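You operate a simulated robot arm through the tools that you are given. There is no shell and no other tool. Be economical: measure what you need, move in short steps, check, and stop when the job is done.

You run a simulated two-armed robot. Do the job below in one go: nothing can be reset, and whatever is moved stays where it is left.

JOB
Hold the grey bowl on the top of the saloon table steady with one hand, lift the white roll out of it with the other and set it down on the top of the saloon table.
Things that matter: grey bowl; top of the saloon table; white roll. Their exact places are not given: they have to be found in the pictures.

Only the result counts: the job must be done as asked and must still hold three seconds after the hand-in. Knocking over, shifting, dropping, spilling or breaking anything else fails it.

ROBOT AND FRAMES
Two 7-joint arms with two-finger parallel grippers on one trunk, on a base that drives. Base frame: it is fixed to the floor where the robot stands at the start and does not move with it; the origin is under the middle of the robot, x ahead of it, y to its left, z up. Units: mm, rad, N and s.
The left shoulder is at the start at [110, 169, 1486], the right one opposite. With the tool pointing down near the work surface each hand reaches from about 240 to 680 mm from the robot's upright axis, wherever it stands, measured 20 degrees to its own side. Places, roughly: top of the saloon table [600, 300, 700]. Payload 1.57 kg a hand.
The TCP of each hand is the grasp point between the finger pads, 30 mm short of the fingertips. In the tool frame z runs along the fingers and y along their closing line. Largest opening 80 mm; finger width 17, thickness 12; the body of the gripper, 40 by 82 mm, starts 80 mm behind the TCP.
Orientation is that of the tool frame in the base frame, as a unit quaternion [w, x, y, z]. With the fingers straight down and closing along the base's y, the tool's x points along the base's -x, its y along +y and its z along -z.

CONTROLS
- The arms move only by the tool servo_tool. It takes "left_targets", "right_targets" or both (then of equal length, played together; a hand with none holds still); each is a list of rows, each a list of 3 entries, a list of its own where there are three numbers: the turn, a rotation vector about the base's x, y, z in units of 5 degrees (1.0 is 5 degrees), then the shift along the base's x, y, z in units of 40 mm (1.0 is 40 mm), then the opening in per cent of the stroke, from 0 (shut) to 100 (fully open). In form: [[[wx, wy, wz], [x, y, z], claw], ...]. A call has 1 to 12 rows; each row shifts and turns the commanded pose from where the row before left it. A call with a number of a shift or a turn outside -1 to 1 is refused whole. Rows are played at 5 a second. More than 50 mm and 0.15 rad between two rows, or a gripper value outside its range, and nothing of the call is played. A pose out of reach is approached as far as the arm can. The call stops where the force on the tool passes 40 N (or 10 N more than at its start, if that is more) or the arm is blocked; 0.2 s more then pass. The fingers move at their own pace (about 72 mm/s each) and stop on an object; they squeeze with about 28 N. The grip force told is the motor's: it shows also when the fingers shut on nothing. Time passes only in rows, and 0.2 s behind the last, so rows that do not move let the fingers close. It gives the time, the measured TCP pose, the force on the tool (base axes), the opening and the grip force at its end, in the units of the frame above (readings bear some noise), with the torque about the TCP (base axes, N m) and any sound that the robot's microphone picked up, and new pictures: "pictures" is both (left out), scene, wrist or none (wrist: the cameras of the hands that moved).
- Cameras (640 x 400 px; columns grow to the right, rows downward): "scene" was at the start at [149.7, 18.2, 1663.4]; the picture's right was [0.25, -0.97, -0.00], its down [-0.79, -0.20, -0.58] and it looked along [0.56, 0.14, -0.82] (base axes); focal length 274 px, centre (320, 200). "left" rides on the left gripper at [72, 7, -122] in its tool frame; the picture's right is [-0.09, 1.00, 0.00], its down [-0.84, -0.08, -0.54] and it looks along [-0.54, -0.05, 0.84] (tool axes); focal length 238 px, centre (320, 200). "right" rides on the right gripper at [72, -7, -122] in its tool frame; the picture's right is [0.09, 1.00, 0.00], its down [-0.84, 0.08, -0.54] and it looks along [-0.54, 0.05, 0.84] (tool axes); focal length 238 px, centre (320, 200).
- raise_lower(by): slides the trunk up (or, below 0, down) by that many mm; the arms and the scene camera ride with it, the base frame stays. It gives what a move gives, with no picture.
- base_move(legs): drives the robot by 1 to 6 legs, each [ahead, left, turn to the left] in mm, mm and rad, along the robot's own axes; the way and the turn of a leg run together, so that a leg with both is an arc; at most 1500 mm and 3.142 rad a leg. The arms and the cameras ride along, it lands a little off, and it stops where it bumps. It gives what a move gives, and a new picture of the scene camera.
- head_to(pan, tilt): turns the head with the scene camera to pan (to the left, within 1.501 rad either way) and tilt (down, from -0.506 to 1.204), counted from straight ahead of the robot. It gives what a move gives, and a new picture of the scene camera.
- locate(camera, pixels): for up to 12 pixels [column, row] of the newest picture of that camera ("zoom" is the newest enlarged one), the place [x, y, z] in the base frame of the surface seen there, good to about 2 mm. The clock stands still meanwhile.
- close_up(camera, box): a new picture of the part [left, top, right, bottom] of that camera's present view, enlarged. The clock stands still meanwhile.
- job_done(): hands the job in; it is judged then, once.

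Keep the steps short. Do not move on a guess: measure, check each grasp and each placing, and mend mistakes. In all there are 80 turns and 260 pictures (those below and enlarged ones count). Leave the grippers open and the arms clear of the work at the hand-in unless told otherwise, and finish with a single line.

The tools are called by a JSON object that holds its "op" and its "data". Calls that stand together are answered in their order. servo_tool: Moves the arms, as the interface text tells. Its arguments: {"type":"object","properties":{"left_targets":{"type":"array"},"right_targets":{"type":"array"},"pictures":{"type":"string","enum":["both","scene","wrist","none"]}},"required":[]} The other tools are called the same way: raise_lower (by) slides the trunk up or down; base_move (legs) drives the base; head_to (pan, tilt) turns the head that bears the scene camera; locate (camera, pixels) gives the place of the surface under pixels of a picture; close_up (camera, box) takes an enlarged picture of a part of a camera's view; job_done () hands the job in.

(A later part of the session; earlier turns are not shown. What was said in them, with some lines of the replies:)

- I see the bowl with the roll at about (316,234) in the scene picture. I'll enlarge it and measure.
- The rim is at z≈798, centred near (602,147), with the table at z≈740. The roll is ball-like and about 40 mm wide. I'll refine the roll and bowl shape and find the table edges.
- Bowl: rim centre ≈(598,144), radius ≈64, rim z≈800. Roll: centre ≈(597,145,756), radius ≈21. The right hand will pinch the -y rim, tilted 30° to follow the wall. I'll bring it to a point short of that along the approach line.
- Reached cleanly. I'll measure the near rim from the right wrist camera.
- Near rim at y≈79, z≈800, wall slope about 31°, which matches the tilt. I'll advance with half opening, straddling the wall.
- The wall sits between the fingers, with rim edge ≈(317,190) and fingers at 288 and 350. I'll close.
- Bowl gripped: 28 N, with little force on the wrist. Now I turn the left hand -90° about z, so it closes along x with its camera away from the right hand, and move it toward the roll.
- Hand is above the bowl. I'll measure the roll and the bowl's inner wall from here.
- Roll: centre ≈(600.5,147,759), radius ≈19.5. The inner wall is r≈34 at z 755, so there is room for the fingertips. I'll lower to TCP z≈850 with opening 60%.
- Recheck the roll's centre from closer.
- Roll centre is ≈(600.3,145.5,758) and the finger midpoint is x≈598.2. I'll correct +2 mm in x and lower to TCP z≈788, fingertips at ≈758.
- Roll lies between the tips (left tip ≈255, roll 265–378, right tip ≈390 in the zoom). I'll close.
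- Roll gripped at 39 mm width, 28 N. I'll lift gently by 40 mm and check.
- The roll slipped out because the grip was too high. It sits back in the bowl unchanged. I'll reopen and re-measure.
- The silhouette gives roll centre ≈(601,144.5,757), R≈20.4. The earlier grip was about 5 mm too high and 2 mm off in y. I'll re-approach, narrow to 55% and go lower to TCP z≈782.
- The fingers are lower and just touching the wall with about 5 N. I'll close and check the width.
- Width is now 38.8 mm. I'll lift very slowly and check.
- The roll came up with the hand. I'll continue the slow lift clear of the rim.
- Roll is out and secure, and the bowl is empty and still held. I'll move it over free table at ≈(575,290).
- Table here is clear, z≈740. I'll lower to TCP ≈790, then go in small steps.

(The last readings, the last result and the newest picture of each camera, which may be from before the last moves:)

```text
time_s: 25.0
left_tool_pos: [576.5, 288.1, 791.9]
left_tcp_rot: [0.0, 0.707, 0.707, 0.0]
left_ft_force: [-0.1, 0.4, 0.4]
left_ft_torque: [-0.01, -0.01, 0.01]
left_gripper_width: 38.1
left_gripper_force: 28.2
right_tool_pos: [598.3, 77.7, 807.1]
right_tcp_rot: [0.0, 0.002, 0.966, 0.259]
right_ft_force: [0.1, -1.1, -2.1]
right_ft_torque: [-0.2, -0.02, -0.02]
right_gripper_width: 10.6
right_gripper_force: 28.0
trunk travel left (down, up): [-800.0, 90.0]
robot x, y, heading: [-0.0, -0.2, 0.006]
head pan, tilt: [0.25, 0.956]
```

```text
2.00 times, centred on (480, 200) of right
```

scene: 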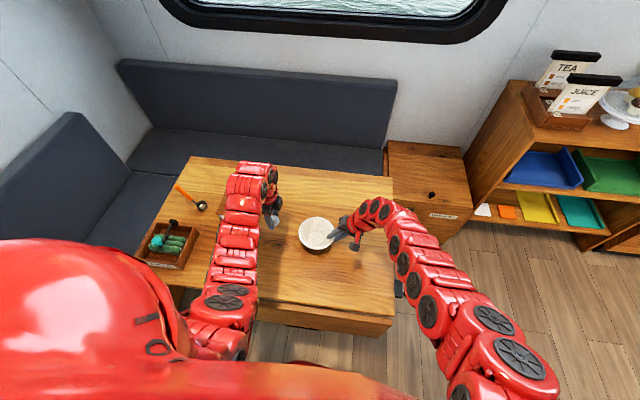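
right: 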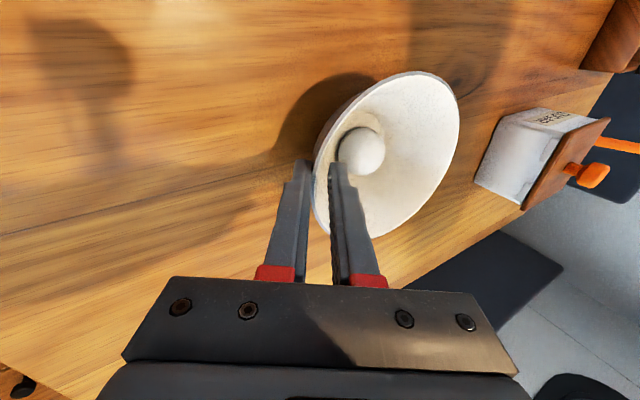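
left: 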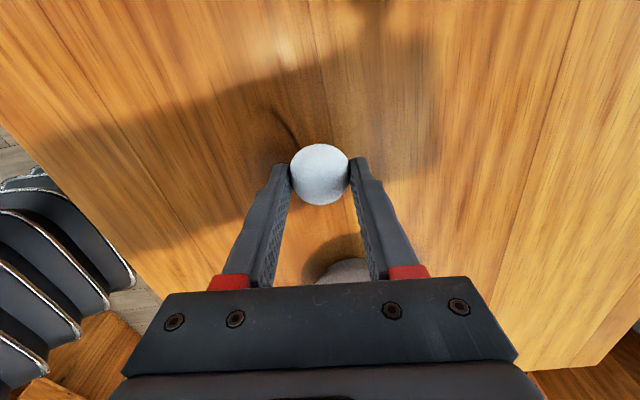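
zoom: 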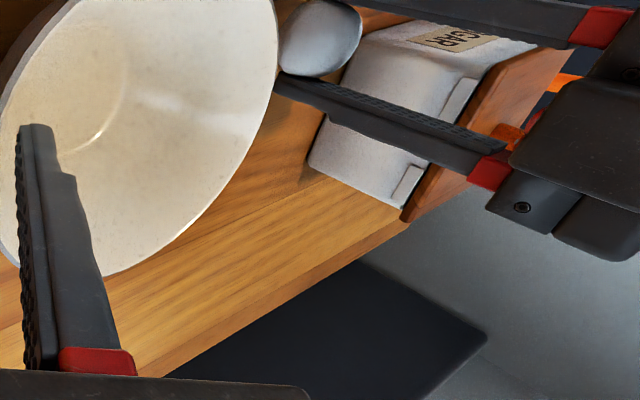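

The roll looks like a flattened bun. I'll lower 10 mm more and read the force.

{"op": "servo_tool", "data": {"left_targets": [[[0, 0, 0], [0, 0, -0.08], 0], [[0, 0, 0], [0, 0, -0.08], 0], [[0, 0, 0], [0, 0, -0.08], 0], [[0, 0, 0], [0, 0, 0], 0]], "pictures": "none"}}

{"op": "servo_tool", "data": {"left_targets": [[[0, 0, 0], [0, 0, -0.06], 0], [[0, 0, 0], [0, 0, 0], 0]], "pictures": "none"}}

{"op": "close_up", "data": {"camera": "right", "box": [420, 80, 580, 180]}}

```text
time_s: 26.0
left_tool_pos: [576.0, 289.3, 784.1]
left_tcp_rot: [-0.001, 0.707, 0.707, 0.0]
left_ft_force: [0.6, 0.3, 0.5]
left_ft_torque: [0.0, -0.03, 0.01]
left_gripper_width: 38.5
left_gripper_force: 28.1
right_tool_pos: [598.3, 79.9, 807.0]
right_tcp_rot: [0.0, 0.001, 0.966, 0.258]
right_ft_force: [-0.3, 0.4, -2.9]
right_ft_torque: [-0.14, -0.01, -0.02]
right_gripper_width: 10.8
right_gripper_force: 28.0
trunk travel left (down, up): [-800.0, 90.0]
robot x, y, heading: [-0.7, 2.0, -0.001]
head pan, tilt: [0.25, 0.956]
```

```text
time_s: 26.6
left_tool_pos: [575.5, 288.1, 781.2]
left_tcp_rot: [0.0, 0.707, 0.708, 0.0]
left_ft_force: [-0.4, 0.1, -1.1]
left_ft_torque: [-0.04, 0.01, 0.02]
left_gripper_width: 38.5
left_gripper_force: 28.5
right_tool_pos: [598.9, 78.8, 805.9]
right_tcp_rot: [0.0, 0.001, 0.966, 0.259]
right_ft_force: [0.2, -0.3, -2.9]
right_ft_torque: [-0.19, 0.02, -0.01]
right_gripper_width: 10.7
right_gripper_force: 27.7
trunk travel left (down, up): [-800.0, 90.0]
robot x, y, heading: [1.9, -0.6, -0.002]
head pan, tilt: [0.25, 0.956]
```

```text
4.00 times, centred on (500, 130) of right
```

zoom: 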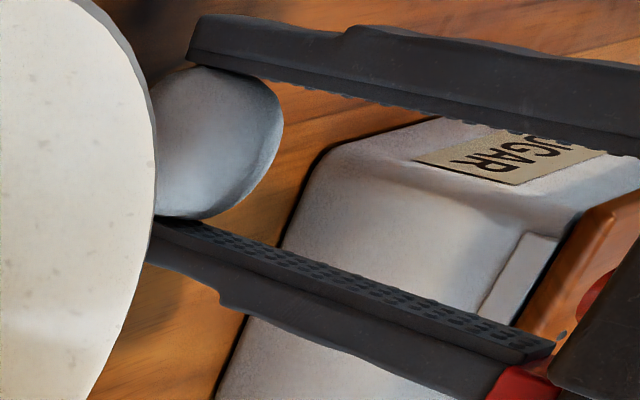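

Still no contact (force ≈0). I'll continue in 2 mm steps.

{"op": "servo_tool", "data": {"left_targets": [[[0, 0, 0], [0, 0, -0.06], 0], [[0, 0, 0], [0, 0, 0], 0]], "pictures": "none"}}

{"op": "servo_tool", "data": {"left_targets": [[[0, 0, 0], [0, 0, -0.05], 0], [[0, 0, 0], [0, 0, 0], 0]], "pictures": "none"}}

{"op": "servo_tool", "data": {"left_targets": [[[0, 0, 0], [0, 0, -0.04], 0], [[0, 0, 0], [0, 0, 0], 0]], "pictures": "wrist"}}

```text
time_s: 27.2
left_tool_pos: [577.4, 289.3, 779.2]
left_tcp_rot: [0.001, 0.707, 0.707, 0.0]
left_ft_force: [-0.3, 0.6, -0.6]
left_ft_torque: [0.01, 0.01, -0.01]
left_gripper_width: 38.6
left_gripper_force: 27.6
right_tool_pos: [598.4, 79.1, 805.9]
right_tcp_rot: [0.0, 0.001, 0.966, 0.259]
right_ft_force: [1.5, 0.5, -2.1]
right_ft_torque: [-0.18, 0.01, 0.02]
right_gripper_width: 10.4
right_gripper_force: 28.2
trunk travel left (down, up): [-800.0, 90.0]
robot x, y, heading: [1.1, 1.4, -0.002]
head pan, tilt: [0.25, 0.956]
```

```text
time_s: 27.8
left_tool_pos: [575.8, 289.4, 776.8]
left_tcp_rot: [0.001, 0.707, 0.707, 0.0]
left_ft_force: [-1.3, -0.1, -0.6]
left_ft_torque: [-0.01, -0.02, 0.01]
left_gripper_width: 38.5
left_gripper_force: 27.7
right_tool_pos: [598.8, 79.3, 806.3]
right_tcp_rot: [0.0, 0.0, 0.966, 0.259]
right_ft_force: [0.0, 0.3, -2.4]
right_ft_torque: [-0.19, -0.03, 0.01]
right_gripper_width: 10.6
right_gripper_force: 28.0
trunk travel left (down, up): [-800.0, 90.0]
robot x, y, heading: [2.7, 0.6, 0.005]
head pan, tilt: [0.25, 0.956]
```

```text
time_s: 28.4
left_tool_pos: [575.8, 290.0, 775.5]
left_tcp_rot: [0.0, 0.707, 0.707, 0.0]
left_ft_force: [0.4, 1.0, 0.2]
left_ft_torque: [-0.02, 0.01, 0.0]
left_gripper_width: 38.6
left_gripper_force: 27.9
right_tool_pos: [598.4, 79.6, 807.0]
right_tcp_rot: [0.0, 0.001, 0.966, 0.259]
right_ft_force: [-0.3, -0.4, -2.9]
right_ft_torque: [-0.19, 0.02, 0.01]
right_gripper_width: 11.1
right_gripper_force: 28.2
trunk travel left (down, up): [-800.0, 90.0]
robot x, y, heading: [-0.7, -1.0, -0.001]
head pan, tilt: [0.25, 0.956]
```

left: 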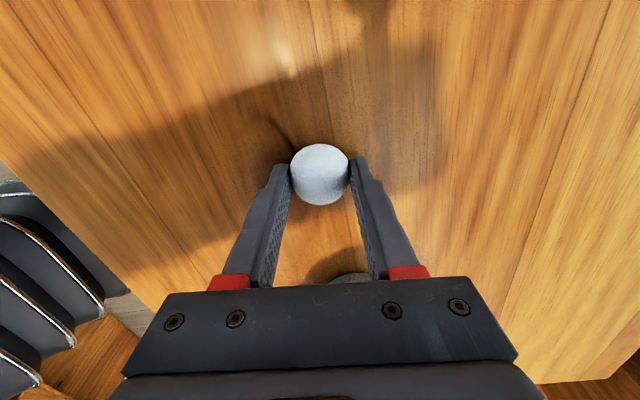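

No contact yet (TCP 775.5). Smaller steps on.

{"op": "servo_tool", "data": {"left_targets": [[[0, 0, 0], [0, 0, -0.04], 0], [[0, 0, 0], [0, 0, 0], 0]], "pictures": "none"}}

{"op": "close_up", "data": {"camera": "left", "box": [260, 110, 380, 230]}}

{"op": "locate", "data": {"camera": "zoom", "pixels": [[320, 160], [320, 200], [320, 240], [230, 60], [420, 60]]}}

```text
time_s: 29.0
left_tool_pos: [576.3, 289.0, 773.0]
left_tcp_rot: [0.0, 0.707, 0.707, 0.0]
left_ft_force: [0.0, -0.8, -0.3]
left_ft_torque: [-0.02, 0.01, 0.01]
left_gripper_width: 38.4
left_gripper_force: 28.3
right_tool_pos: [599.7, 80.7, 806.9]
right_tcp_rot: [-0.001, 0.001, 0.966, 0.258]
right_ft_force: [-0.8, 0.5, -3.2]
right_ft_torque: [-0.14, -0.02, 0.03]
right_gripper_width: 10.9
right_gripper_force: 27.9
trunk travel left (down, up): [-800.0, 90.0]
robot x, y, heading: [1.4, 3.3, 0.001]
head pan, tilt: [0.25, 0.956]
```

```text
3.33 times, centred on (320, 170) of left
```

zoom: 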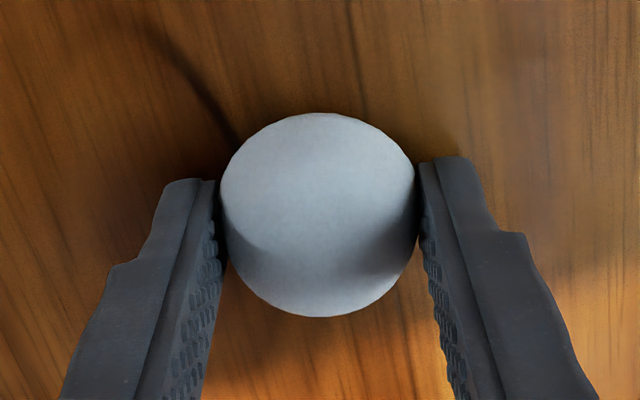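

```text
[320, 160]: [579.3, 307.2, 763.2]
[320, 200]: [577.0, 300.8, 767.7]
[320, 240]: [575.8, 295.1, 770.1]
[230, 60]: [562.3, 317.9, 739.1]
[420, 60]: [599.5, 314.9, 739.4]
```

Roll top is at ≈771 and the table at ≈739.5, so contact must be near. 1 mm steps.

{"op": "servo_tool", "data": {"left_targets": [[[0, 0, 0], [0, 0, -0.03], 0], [[0, 0, 0], [0, 0, 0], 0]], "pictures": "none"}}

{"op": "servo_tool", "data": {"left_targets": [[[0, 0, 0], [0, 0, -0.03], 0], [[0, 0, 0], [0, 0, 0], 0]], "pictures": "none"}}

```text
time_s: 29.6
left_tool_pos: [578.0, 289.4, 770.9]
left_tcp_rot: [0.0, 0.707, 0.707, 0.0]
left_ft_force: [0.1, -0.3, -0.6]
left_ft_torque: [0.02, 0.04, -0.01]
left_gripper_width: 38.4
left_gripper_force: 28.0
right_tool_pos: [599.1, 79.4, 806.1]
right_tcp_rot: [0.0, 0.001, 0.966, 0.259]
right_ft_force: [0.3, -0.4, -2.8]
right_ft_torque: [-0.19, -0.01, 0.02]
right_gripper_width: 11.1
right_gripper_force: 28.1
trunk travel left (down, up): [-800.0, 90.0]
robot x, y, heading: [0.5, -0.4, 0.001]
head pan, tilt: [0.25, 0.956]
```

```text
time_s: 30.2
left_tool_pos: [576.1, 289.7, 770.9]
left_tcp_rot: [0.001, 0.707, 0.707, 0.0]
left_ft_force: [-0.2, 0.8, 0.5]
left_ft_torque: [-0.04, 0.0, 0.03]
left_gripper_width: 38.4
left_gripper_force: 28.5
right_tool_pos: [597.6, 78.6, 806.9]
right_tcp_rot: [-0.001, 0.002, 0.966, 0.259]
right_ft_force: [-0.6, 0.2, -2.4]
right_ft_torque: [-0.16, -0.06, 0.0]
right_gripper_width: 10.8
right_gripper_force: 28.2
trunk travel left (down, up): [-800.0, 90.0]
robot x, y, heading: [1.6, -2.6, 0.001]
head pan, tilt: [0.25, 0.956]
```

{"op": "servo_tool", "data": {"left_targets": [[[0, 0, 0], [0, 0, -0.02], 0], [[0, 0, 0], [0, 0, 0], 0]], "pictures": "none"}}

{"op": "servo_tool", "data": {"left_targets": [[[0, 0, 0], [0, 0, -0.02], 0], [[0, 0, 0], [0, 0, 0], 0]], "pictures": "none"}}

{"op": "close_up", "data": {"camera": "right", "box": [420, 80, 580, 180]}}

```text
time_s: 30.8
left_tool_pos: [576.9, 289.6, 770.9]
left_tcp_rot: [0.0, 0.707, 0.707, 0.001]
left_ft_force: [-0.2, 1.9, 10.7]
left_ft_torque: [-0.14, 0.02, 0.0]
left_gripper_width: 38.7
left_gripper_force: 28.0
right_tool_pos: [597.0, 78.6, 807.4]
right_tcp_rot: [-0.001, 0.001, 0.966, 0.259]
right_ft_force: [-0.1, -0.4, -2.3]
right_ft_torque: [-0.18, 0.0, 0.0]
right_gripper_width: 11.0
right_gripper_force: 28.0
trunk travel left (down, up): [-800.0, 90.0]
robot x, y, heading: [4.0, 0.6, 0.001]
head pan, tilt: [0.25, 0.956]
```

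```text
time_s: 31.4
left_tool_pos: [576.6, 288.5, 771.0]
left_tcp_rot: [0.0, 0.707, 0.707, 0.002]
left_ft_force: [-1.6, 3.1, 20.1]
left_ft_torque: [-0.18, 0.04, -0.03]
left_gripper_width: 38.4
left_gripper_force: 27.7
right_tool_pos: [599.2, 77.8, 807.5]
right_tcp_rot: [0.0, 0.001, 0.966, 0.259]
right_ft_force: [-0.7, 0.3, -2.1]
right_ft_torque: [-0.18, 0.02, 0.0]
right_gripper_width: 10.7
right_gripper_force: 27.8
trunk travel left (down, up): [-800.0, 90.0]
robot x, y, heading: [-1.1, 1.6, -0.002]
head pan, tilt: [0.25, 0.956]
```

```text
4.00 times, centred on (500, 130) of right
```

zoom: 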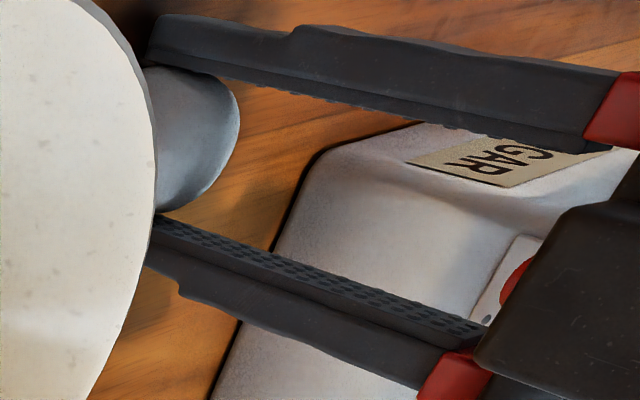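

Contact with the table (20 N). I'll relieve the preload by 1.2 mm and open gently.

{"op": "servo_tool", "data": {"left_targets": [[[0, 0, 0], [0, 0, 0.03], 0], [[0, 0, 0], [0, 0, 0], 50], [[0, 0, 0], [0, 0, 0], 53], [[0, 0, 0], [0, 0, 0], 56], [[0, 0, 0], [0, 0, 0], 60], [[0, 0, 0], [0, 0, 0], 70], [[0, 0, 0], [0, 0, 0], 80], [[0, 0, 0], [0, 0, 0], 80]], "pictures": "wrist"}}

{"op": "locate", "data": {"camera": "left", "pixels": [[320, 160], [320, 175], [320, 190], [320, 110]]}}

```text
time_s: 33.2
left_tool_pos: [577.0, 288.2, 770.7]
left_tcp_rot: [0.0, 0.708, 0.706, 0.0]
left_ft_force: [0.5, 0.3, 0.1]
left_ft_torque: [0.01, 0.0, 0.03]
left_gripper_width: 63.9
left_gripper_force: 0.1
right_tool_pos: [599.7, 78.1, 806.4]
right_tcp_rot: [-0.001, 0.0, 0.966, 0.258]
right_ft_force: [-0.3, -0.6, -2.9]
right_ft_torque: [-0.16, -0.02, 0.01]
right_gripper_width: 10.6
right_gripper_force: 28.2
trunk travel left (down, up): [-800.0, 90.0]
robot x, y, heading: [2.0, -2.0, 0.001]
head pan, tilt: [0.25, 0.956]
```

left: 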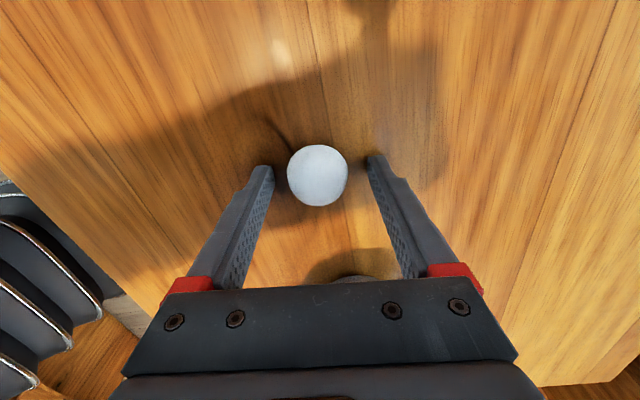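

```text
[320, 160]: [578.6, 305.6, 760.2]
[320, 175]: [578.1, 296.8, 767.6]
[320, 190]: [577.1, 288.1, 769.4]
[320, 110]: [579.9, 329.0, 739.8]
```

The roll rests free on the table. I'll open fully and raise the hand straight up.

{"op": "servo_tool", "data": {"left_targets": [[[0, 0, 0], [0, 0, 0], 100], [[0, 0, 0], [0, 0, 0.2], 100], [[0, 0, 0], [0, 0, 0.4], 100], [[0, 0, 0], [0, 0, 0.8], 100], [[0, 0, 0], [0, 0, 0.9], 100], [[0, 0, 0], [0, 0, 0.9], 100], [[0, 0, 0], [0, 0, 0.9], 100], [[0, 0, 0], [0, 0, 0.9], 100], [[0, 0, 0], [0, 0, 0.5], 100]]}}

```text
time_s: 35.2
left_tool_pos: [574.5, 290.5, 991.9]
left_tcp_rot: [0.0, 0.707, 0.707, 0.0]
left_ft_force: [0.1, 0.0, 0.4]
left_ft_torque: [0.03, 0.0, -0.01]
left_gripper_width: 80.0
left_gripper_force: 0.0
right_tool_pos: [599.0, 79.6, 805.8]
right_tcp_rot: [-0.001, 0.001, 0.966, 0.258]
right_ft_force: [-0.2, 0.8, -2.6]
right_ft_torque: [-0.13, 0.0, -0.02]
right_gripper_width: 10.5
right_gripper_force: 27.9
trunk travel left (down, up): [-800.0, 90.0]
robot x, y, heading: [0.4, 0.6, -0.005]
head pan, tilt: [0.25, 0.956]
```

scene: 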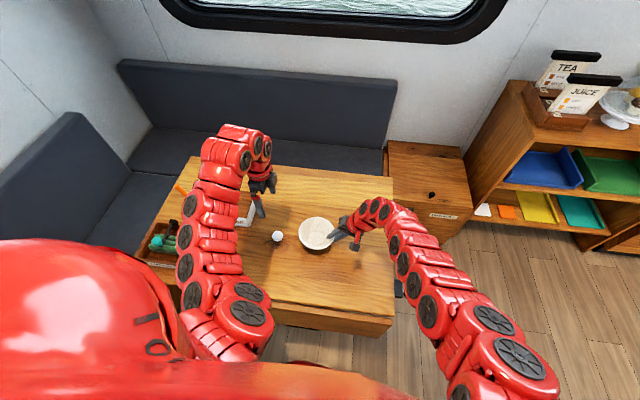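
left: 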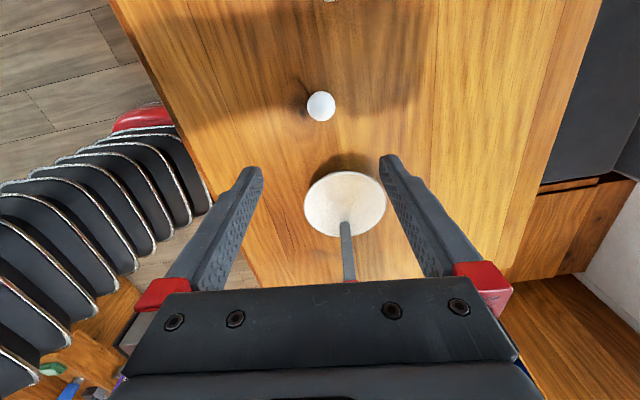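

The roll stands clear of the bowl. The right hand carries -2.6 N, so the bowl may be slightly lifted. I'll lower in tiny steps until it is supported, before letting go.

{"op": "servo_tool", "data": {"right_targets": [[[0, 0, 0], [0, 0, -0.03], 0], [[0, 0, 0], [0, 0, 0], 0]], "pictures": "none"}}

{"op": "close_up", "data": {"camera": "left", "box": [280, 140, 410, 260]}}

{"op": "locate", "data": {"camera": "zoom", "pixels": [[315, 112], [143, 220], [497, 200], [310, 200], [200, 355], [440, 345]]}}

```text
time_s: 35.8
left_tool_pos: [573.7, 291.2, 990.8]
left_tcp_rot: [0.0, 0.707, 0.707, 0.0]
left_ft_force: [0.0, 0.6, 0.2]
left_ft_torque: [-0.01, -0.02, 0.0]
left_gripper_width: 80.1
left_gripper_force: 0.1
right_tool_pos: [598.1, 78.2, 805.2]
right_tcp_rot: [0.001, 0.002, 0.966, 0.259]
right_ft_force: [0.8, -1.6, 5.8]
right_ft_torque: [0.08, -0.1, -0.01]
right_gripper_width: 10.7
right_gripper_force: 27.7
trunk travel left (down, up): [-800.0, 90.0]
robot x, y, heading: [0.3, 2.0, 0.002]
head pan, tilt: [0.25, 0.956]
```

```text
3.33 times, centred on (345, 200) of left
```

zoom: 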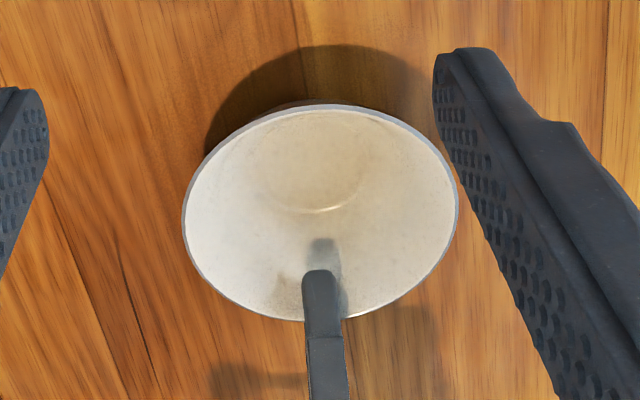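

```text
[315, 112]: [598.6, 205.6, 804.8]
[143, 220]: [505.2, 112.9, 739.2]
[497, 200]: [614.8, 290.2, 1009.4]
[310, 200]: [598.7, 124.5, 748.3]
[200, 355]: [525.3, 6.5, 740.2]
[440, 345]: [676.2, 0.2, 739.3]
```

The bowl is now pressing on the table (+5.8 N). I'll open the right hand gradually.

{"op": "servo_tool", "data": {"right_targets": [[[0, 0, 0], [0, 0, 0], 16], [[0, 0, 0], [0, 0, 0], 20], [[0, 0, 0], [0, 0, 0], 28], [[0, 0, 0], [0, 0, 0], 40], [[0, 0, 0], [0, 0, 0], 50], [[0, 0, 0], [0, 0, 0], 50]]}}

```text
time_s: 37.2
left_tool_pos: [574.9, 290.5, 989.9]
left_tcp_rot: [0.0, 0.707, 0.707, 0.0]
left_ft_force: [0.3, 0.2, -0.1]
left_ft_torque: [0.01, 0.01, 0.02]
left_gripper_width: 79.9
left_gripper_force: 0.0
right_tool_pos: [598.3, 78.5, 804.9]
right_tcp_rot: [0.0, 0.001, 0.966, 0.259]
right_ft_force: [0.7, -0.5, -0.2]
right_ft_torque: [0.01, 0.01, 0.02]
right_gripper_width: 40.1
right_gripper_force: 0.0
trunk travel left (down, up): [-800.0, 90.0]
robot x, y, heading: [0.8, -1.5, -0.002]
head pan, tilt: [0.25, 0.956]
```

scene: 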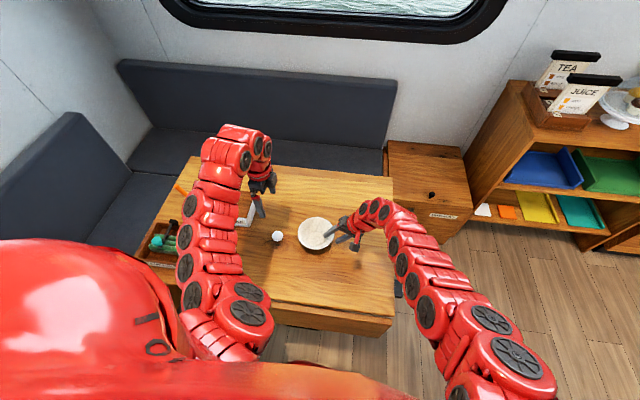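
right: 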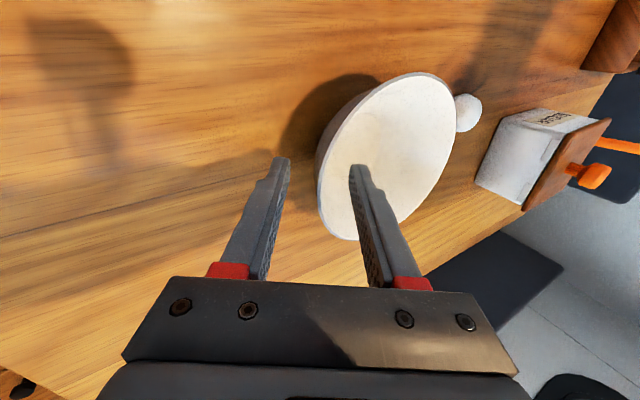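

Free. I'll back out along the approach line (−y, +z), then clear away upward and to the right.

{"op": "servo_tool", "data": {"right_targets": [[[0, 0, 0], [0, -0.25, 0.433], 50], [[0, 0, 0], [0, -0.4, 0.693], 50], [[0, 0, 0], [0, -0.4, 0.693], 50], [[0, 0, 0], [0, -0.5, 0.6], 100], [[0, 0, 0], [0, -0.8, 0.6], 100], [[0, 0, 0], [0, -0.9, 0.5], 100], [[0, 0, 0], [0, -0.9, 0.4], 100], [[0, 0, 0], [0, -0.9, 0.4], 100], [[0, 0, 0], [0, -0.9, 0.2], 100], [[0, 0, 0], [0, 0, 0], 100]]}}

{"op": "close_up", "data": {"camera": "scene", "box": [140, 150, 400, 320]}}

{"op": "locate", "data": {"camera": "scene", "pixels": [[278, 236], [316, 250], [299, 232], [331, 236], [315, 217]]}}

```text
time_s: 39.4
left_tool_pos: [574.0, 291.2, 989.0]
left_tcp_rot: [0.0, 0.708, 0.707, 0.0]
left_ft_force: [0.8, -0.1, 0.2]
left_ft_torque: [-0.02, -0.01, 0.0]
left_gripper_width: 80.2
left_gripper_force: 0.1
right_tool_pos: [600.2, -165.0, 985.5]
right_tcp_rot: [0.001, 0.001, 0.966, 0.258]
right_ft_force: [-0.1, 0.2, 0.1]
right_ft_torque: [0.01, 0.02, 0.0]
right_gripper_width: 80.0
right_gripper_force: 0.1
trunk travel left (down, up): [-800.0, 90.0]
robot x, y, heading: [-0.5, -3.8, -0.001]
head pan, tilt: [0.25, 0.956]
```

scene: 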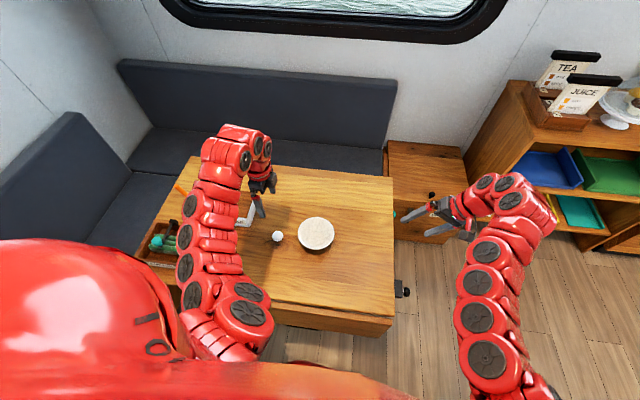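
right: 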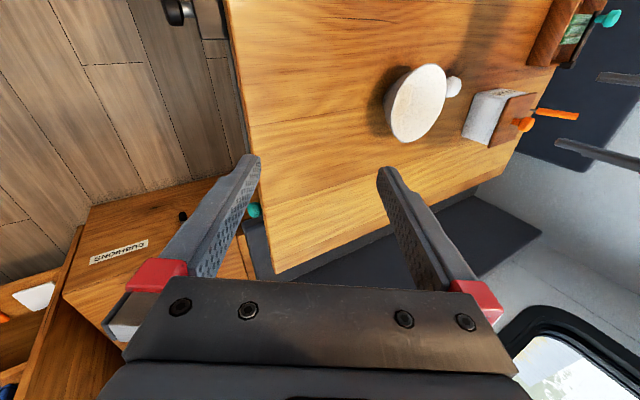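

```text
2.35 times, centred on (270, 235) of scene
```

zoom: 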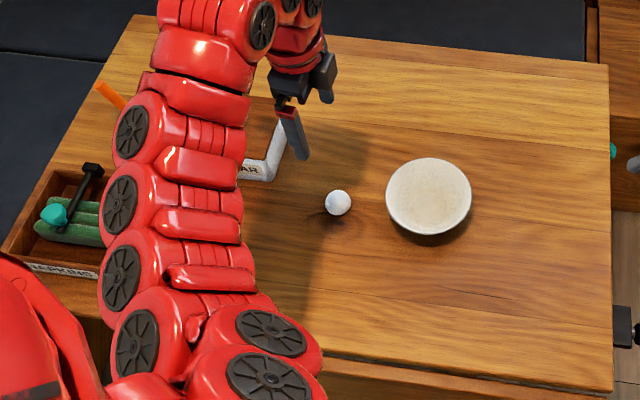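

```text
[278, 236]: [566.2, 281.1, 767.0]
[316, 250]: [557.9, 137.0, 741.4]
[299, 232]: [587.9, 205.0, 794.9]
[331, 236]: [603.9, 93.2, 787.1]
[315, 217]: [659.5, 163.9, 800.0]
```

The bowl is upright and empty where it stood. The roll rests on the table at ≈(576,289). Both grippers are open and clear, so I'm handing in.

{"op": "job_done", "data": {}}

```text
The job is handed in.
```

The white roll is out of the grey bowl and resting on the top of the saloon table; the bowl was held throughout and stands upright where it was, after one failed grip in which the roll slipped back into the bowl.
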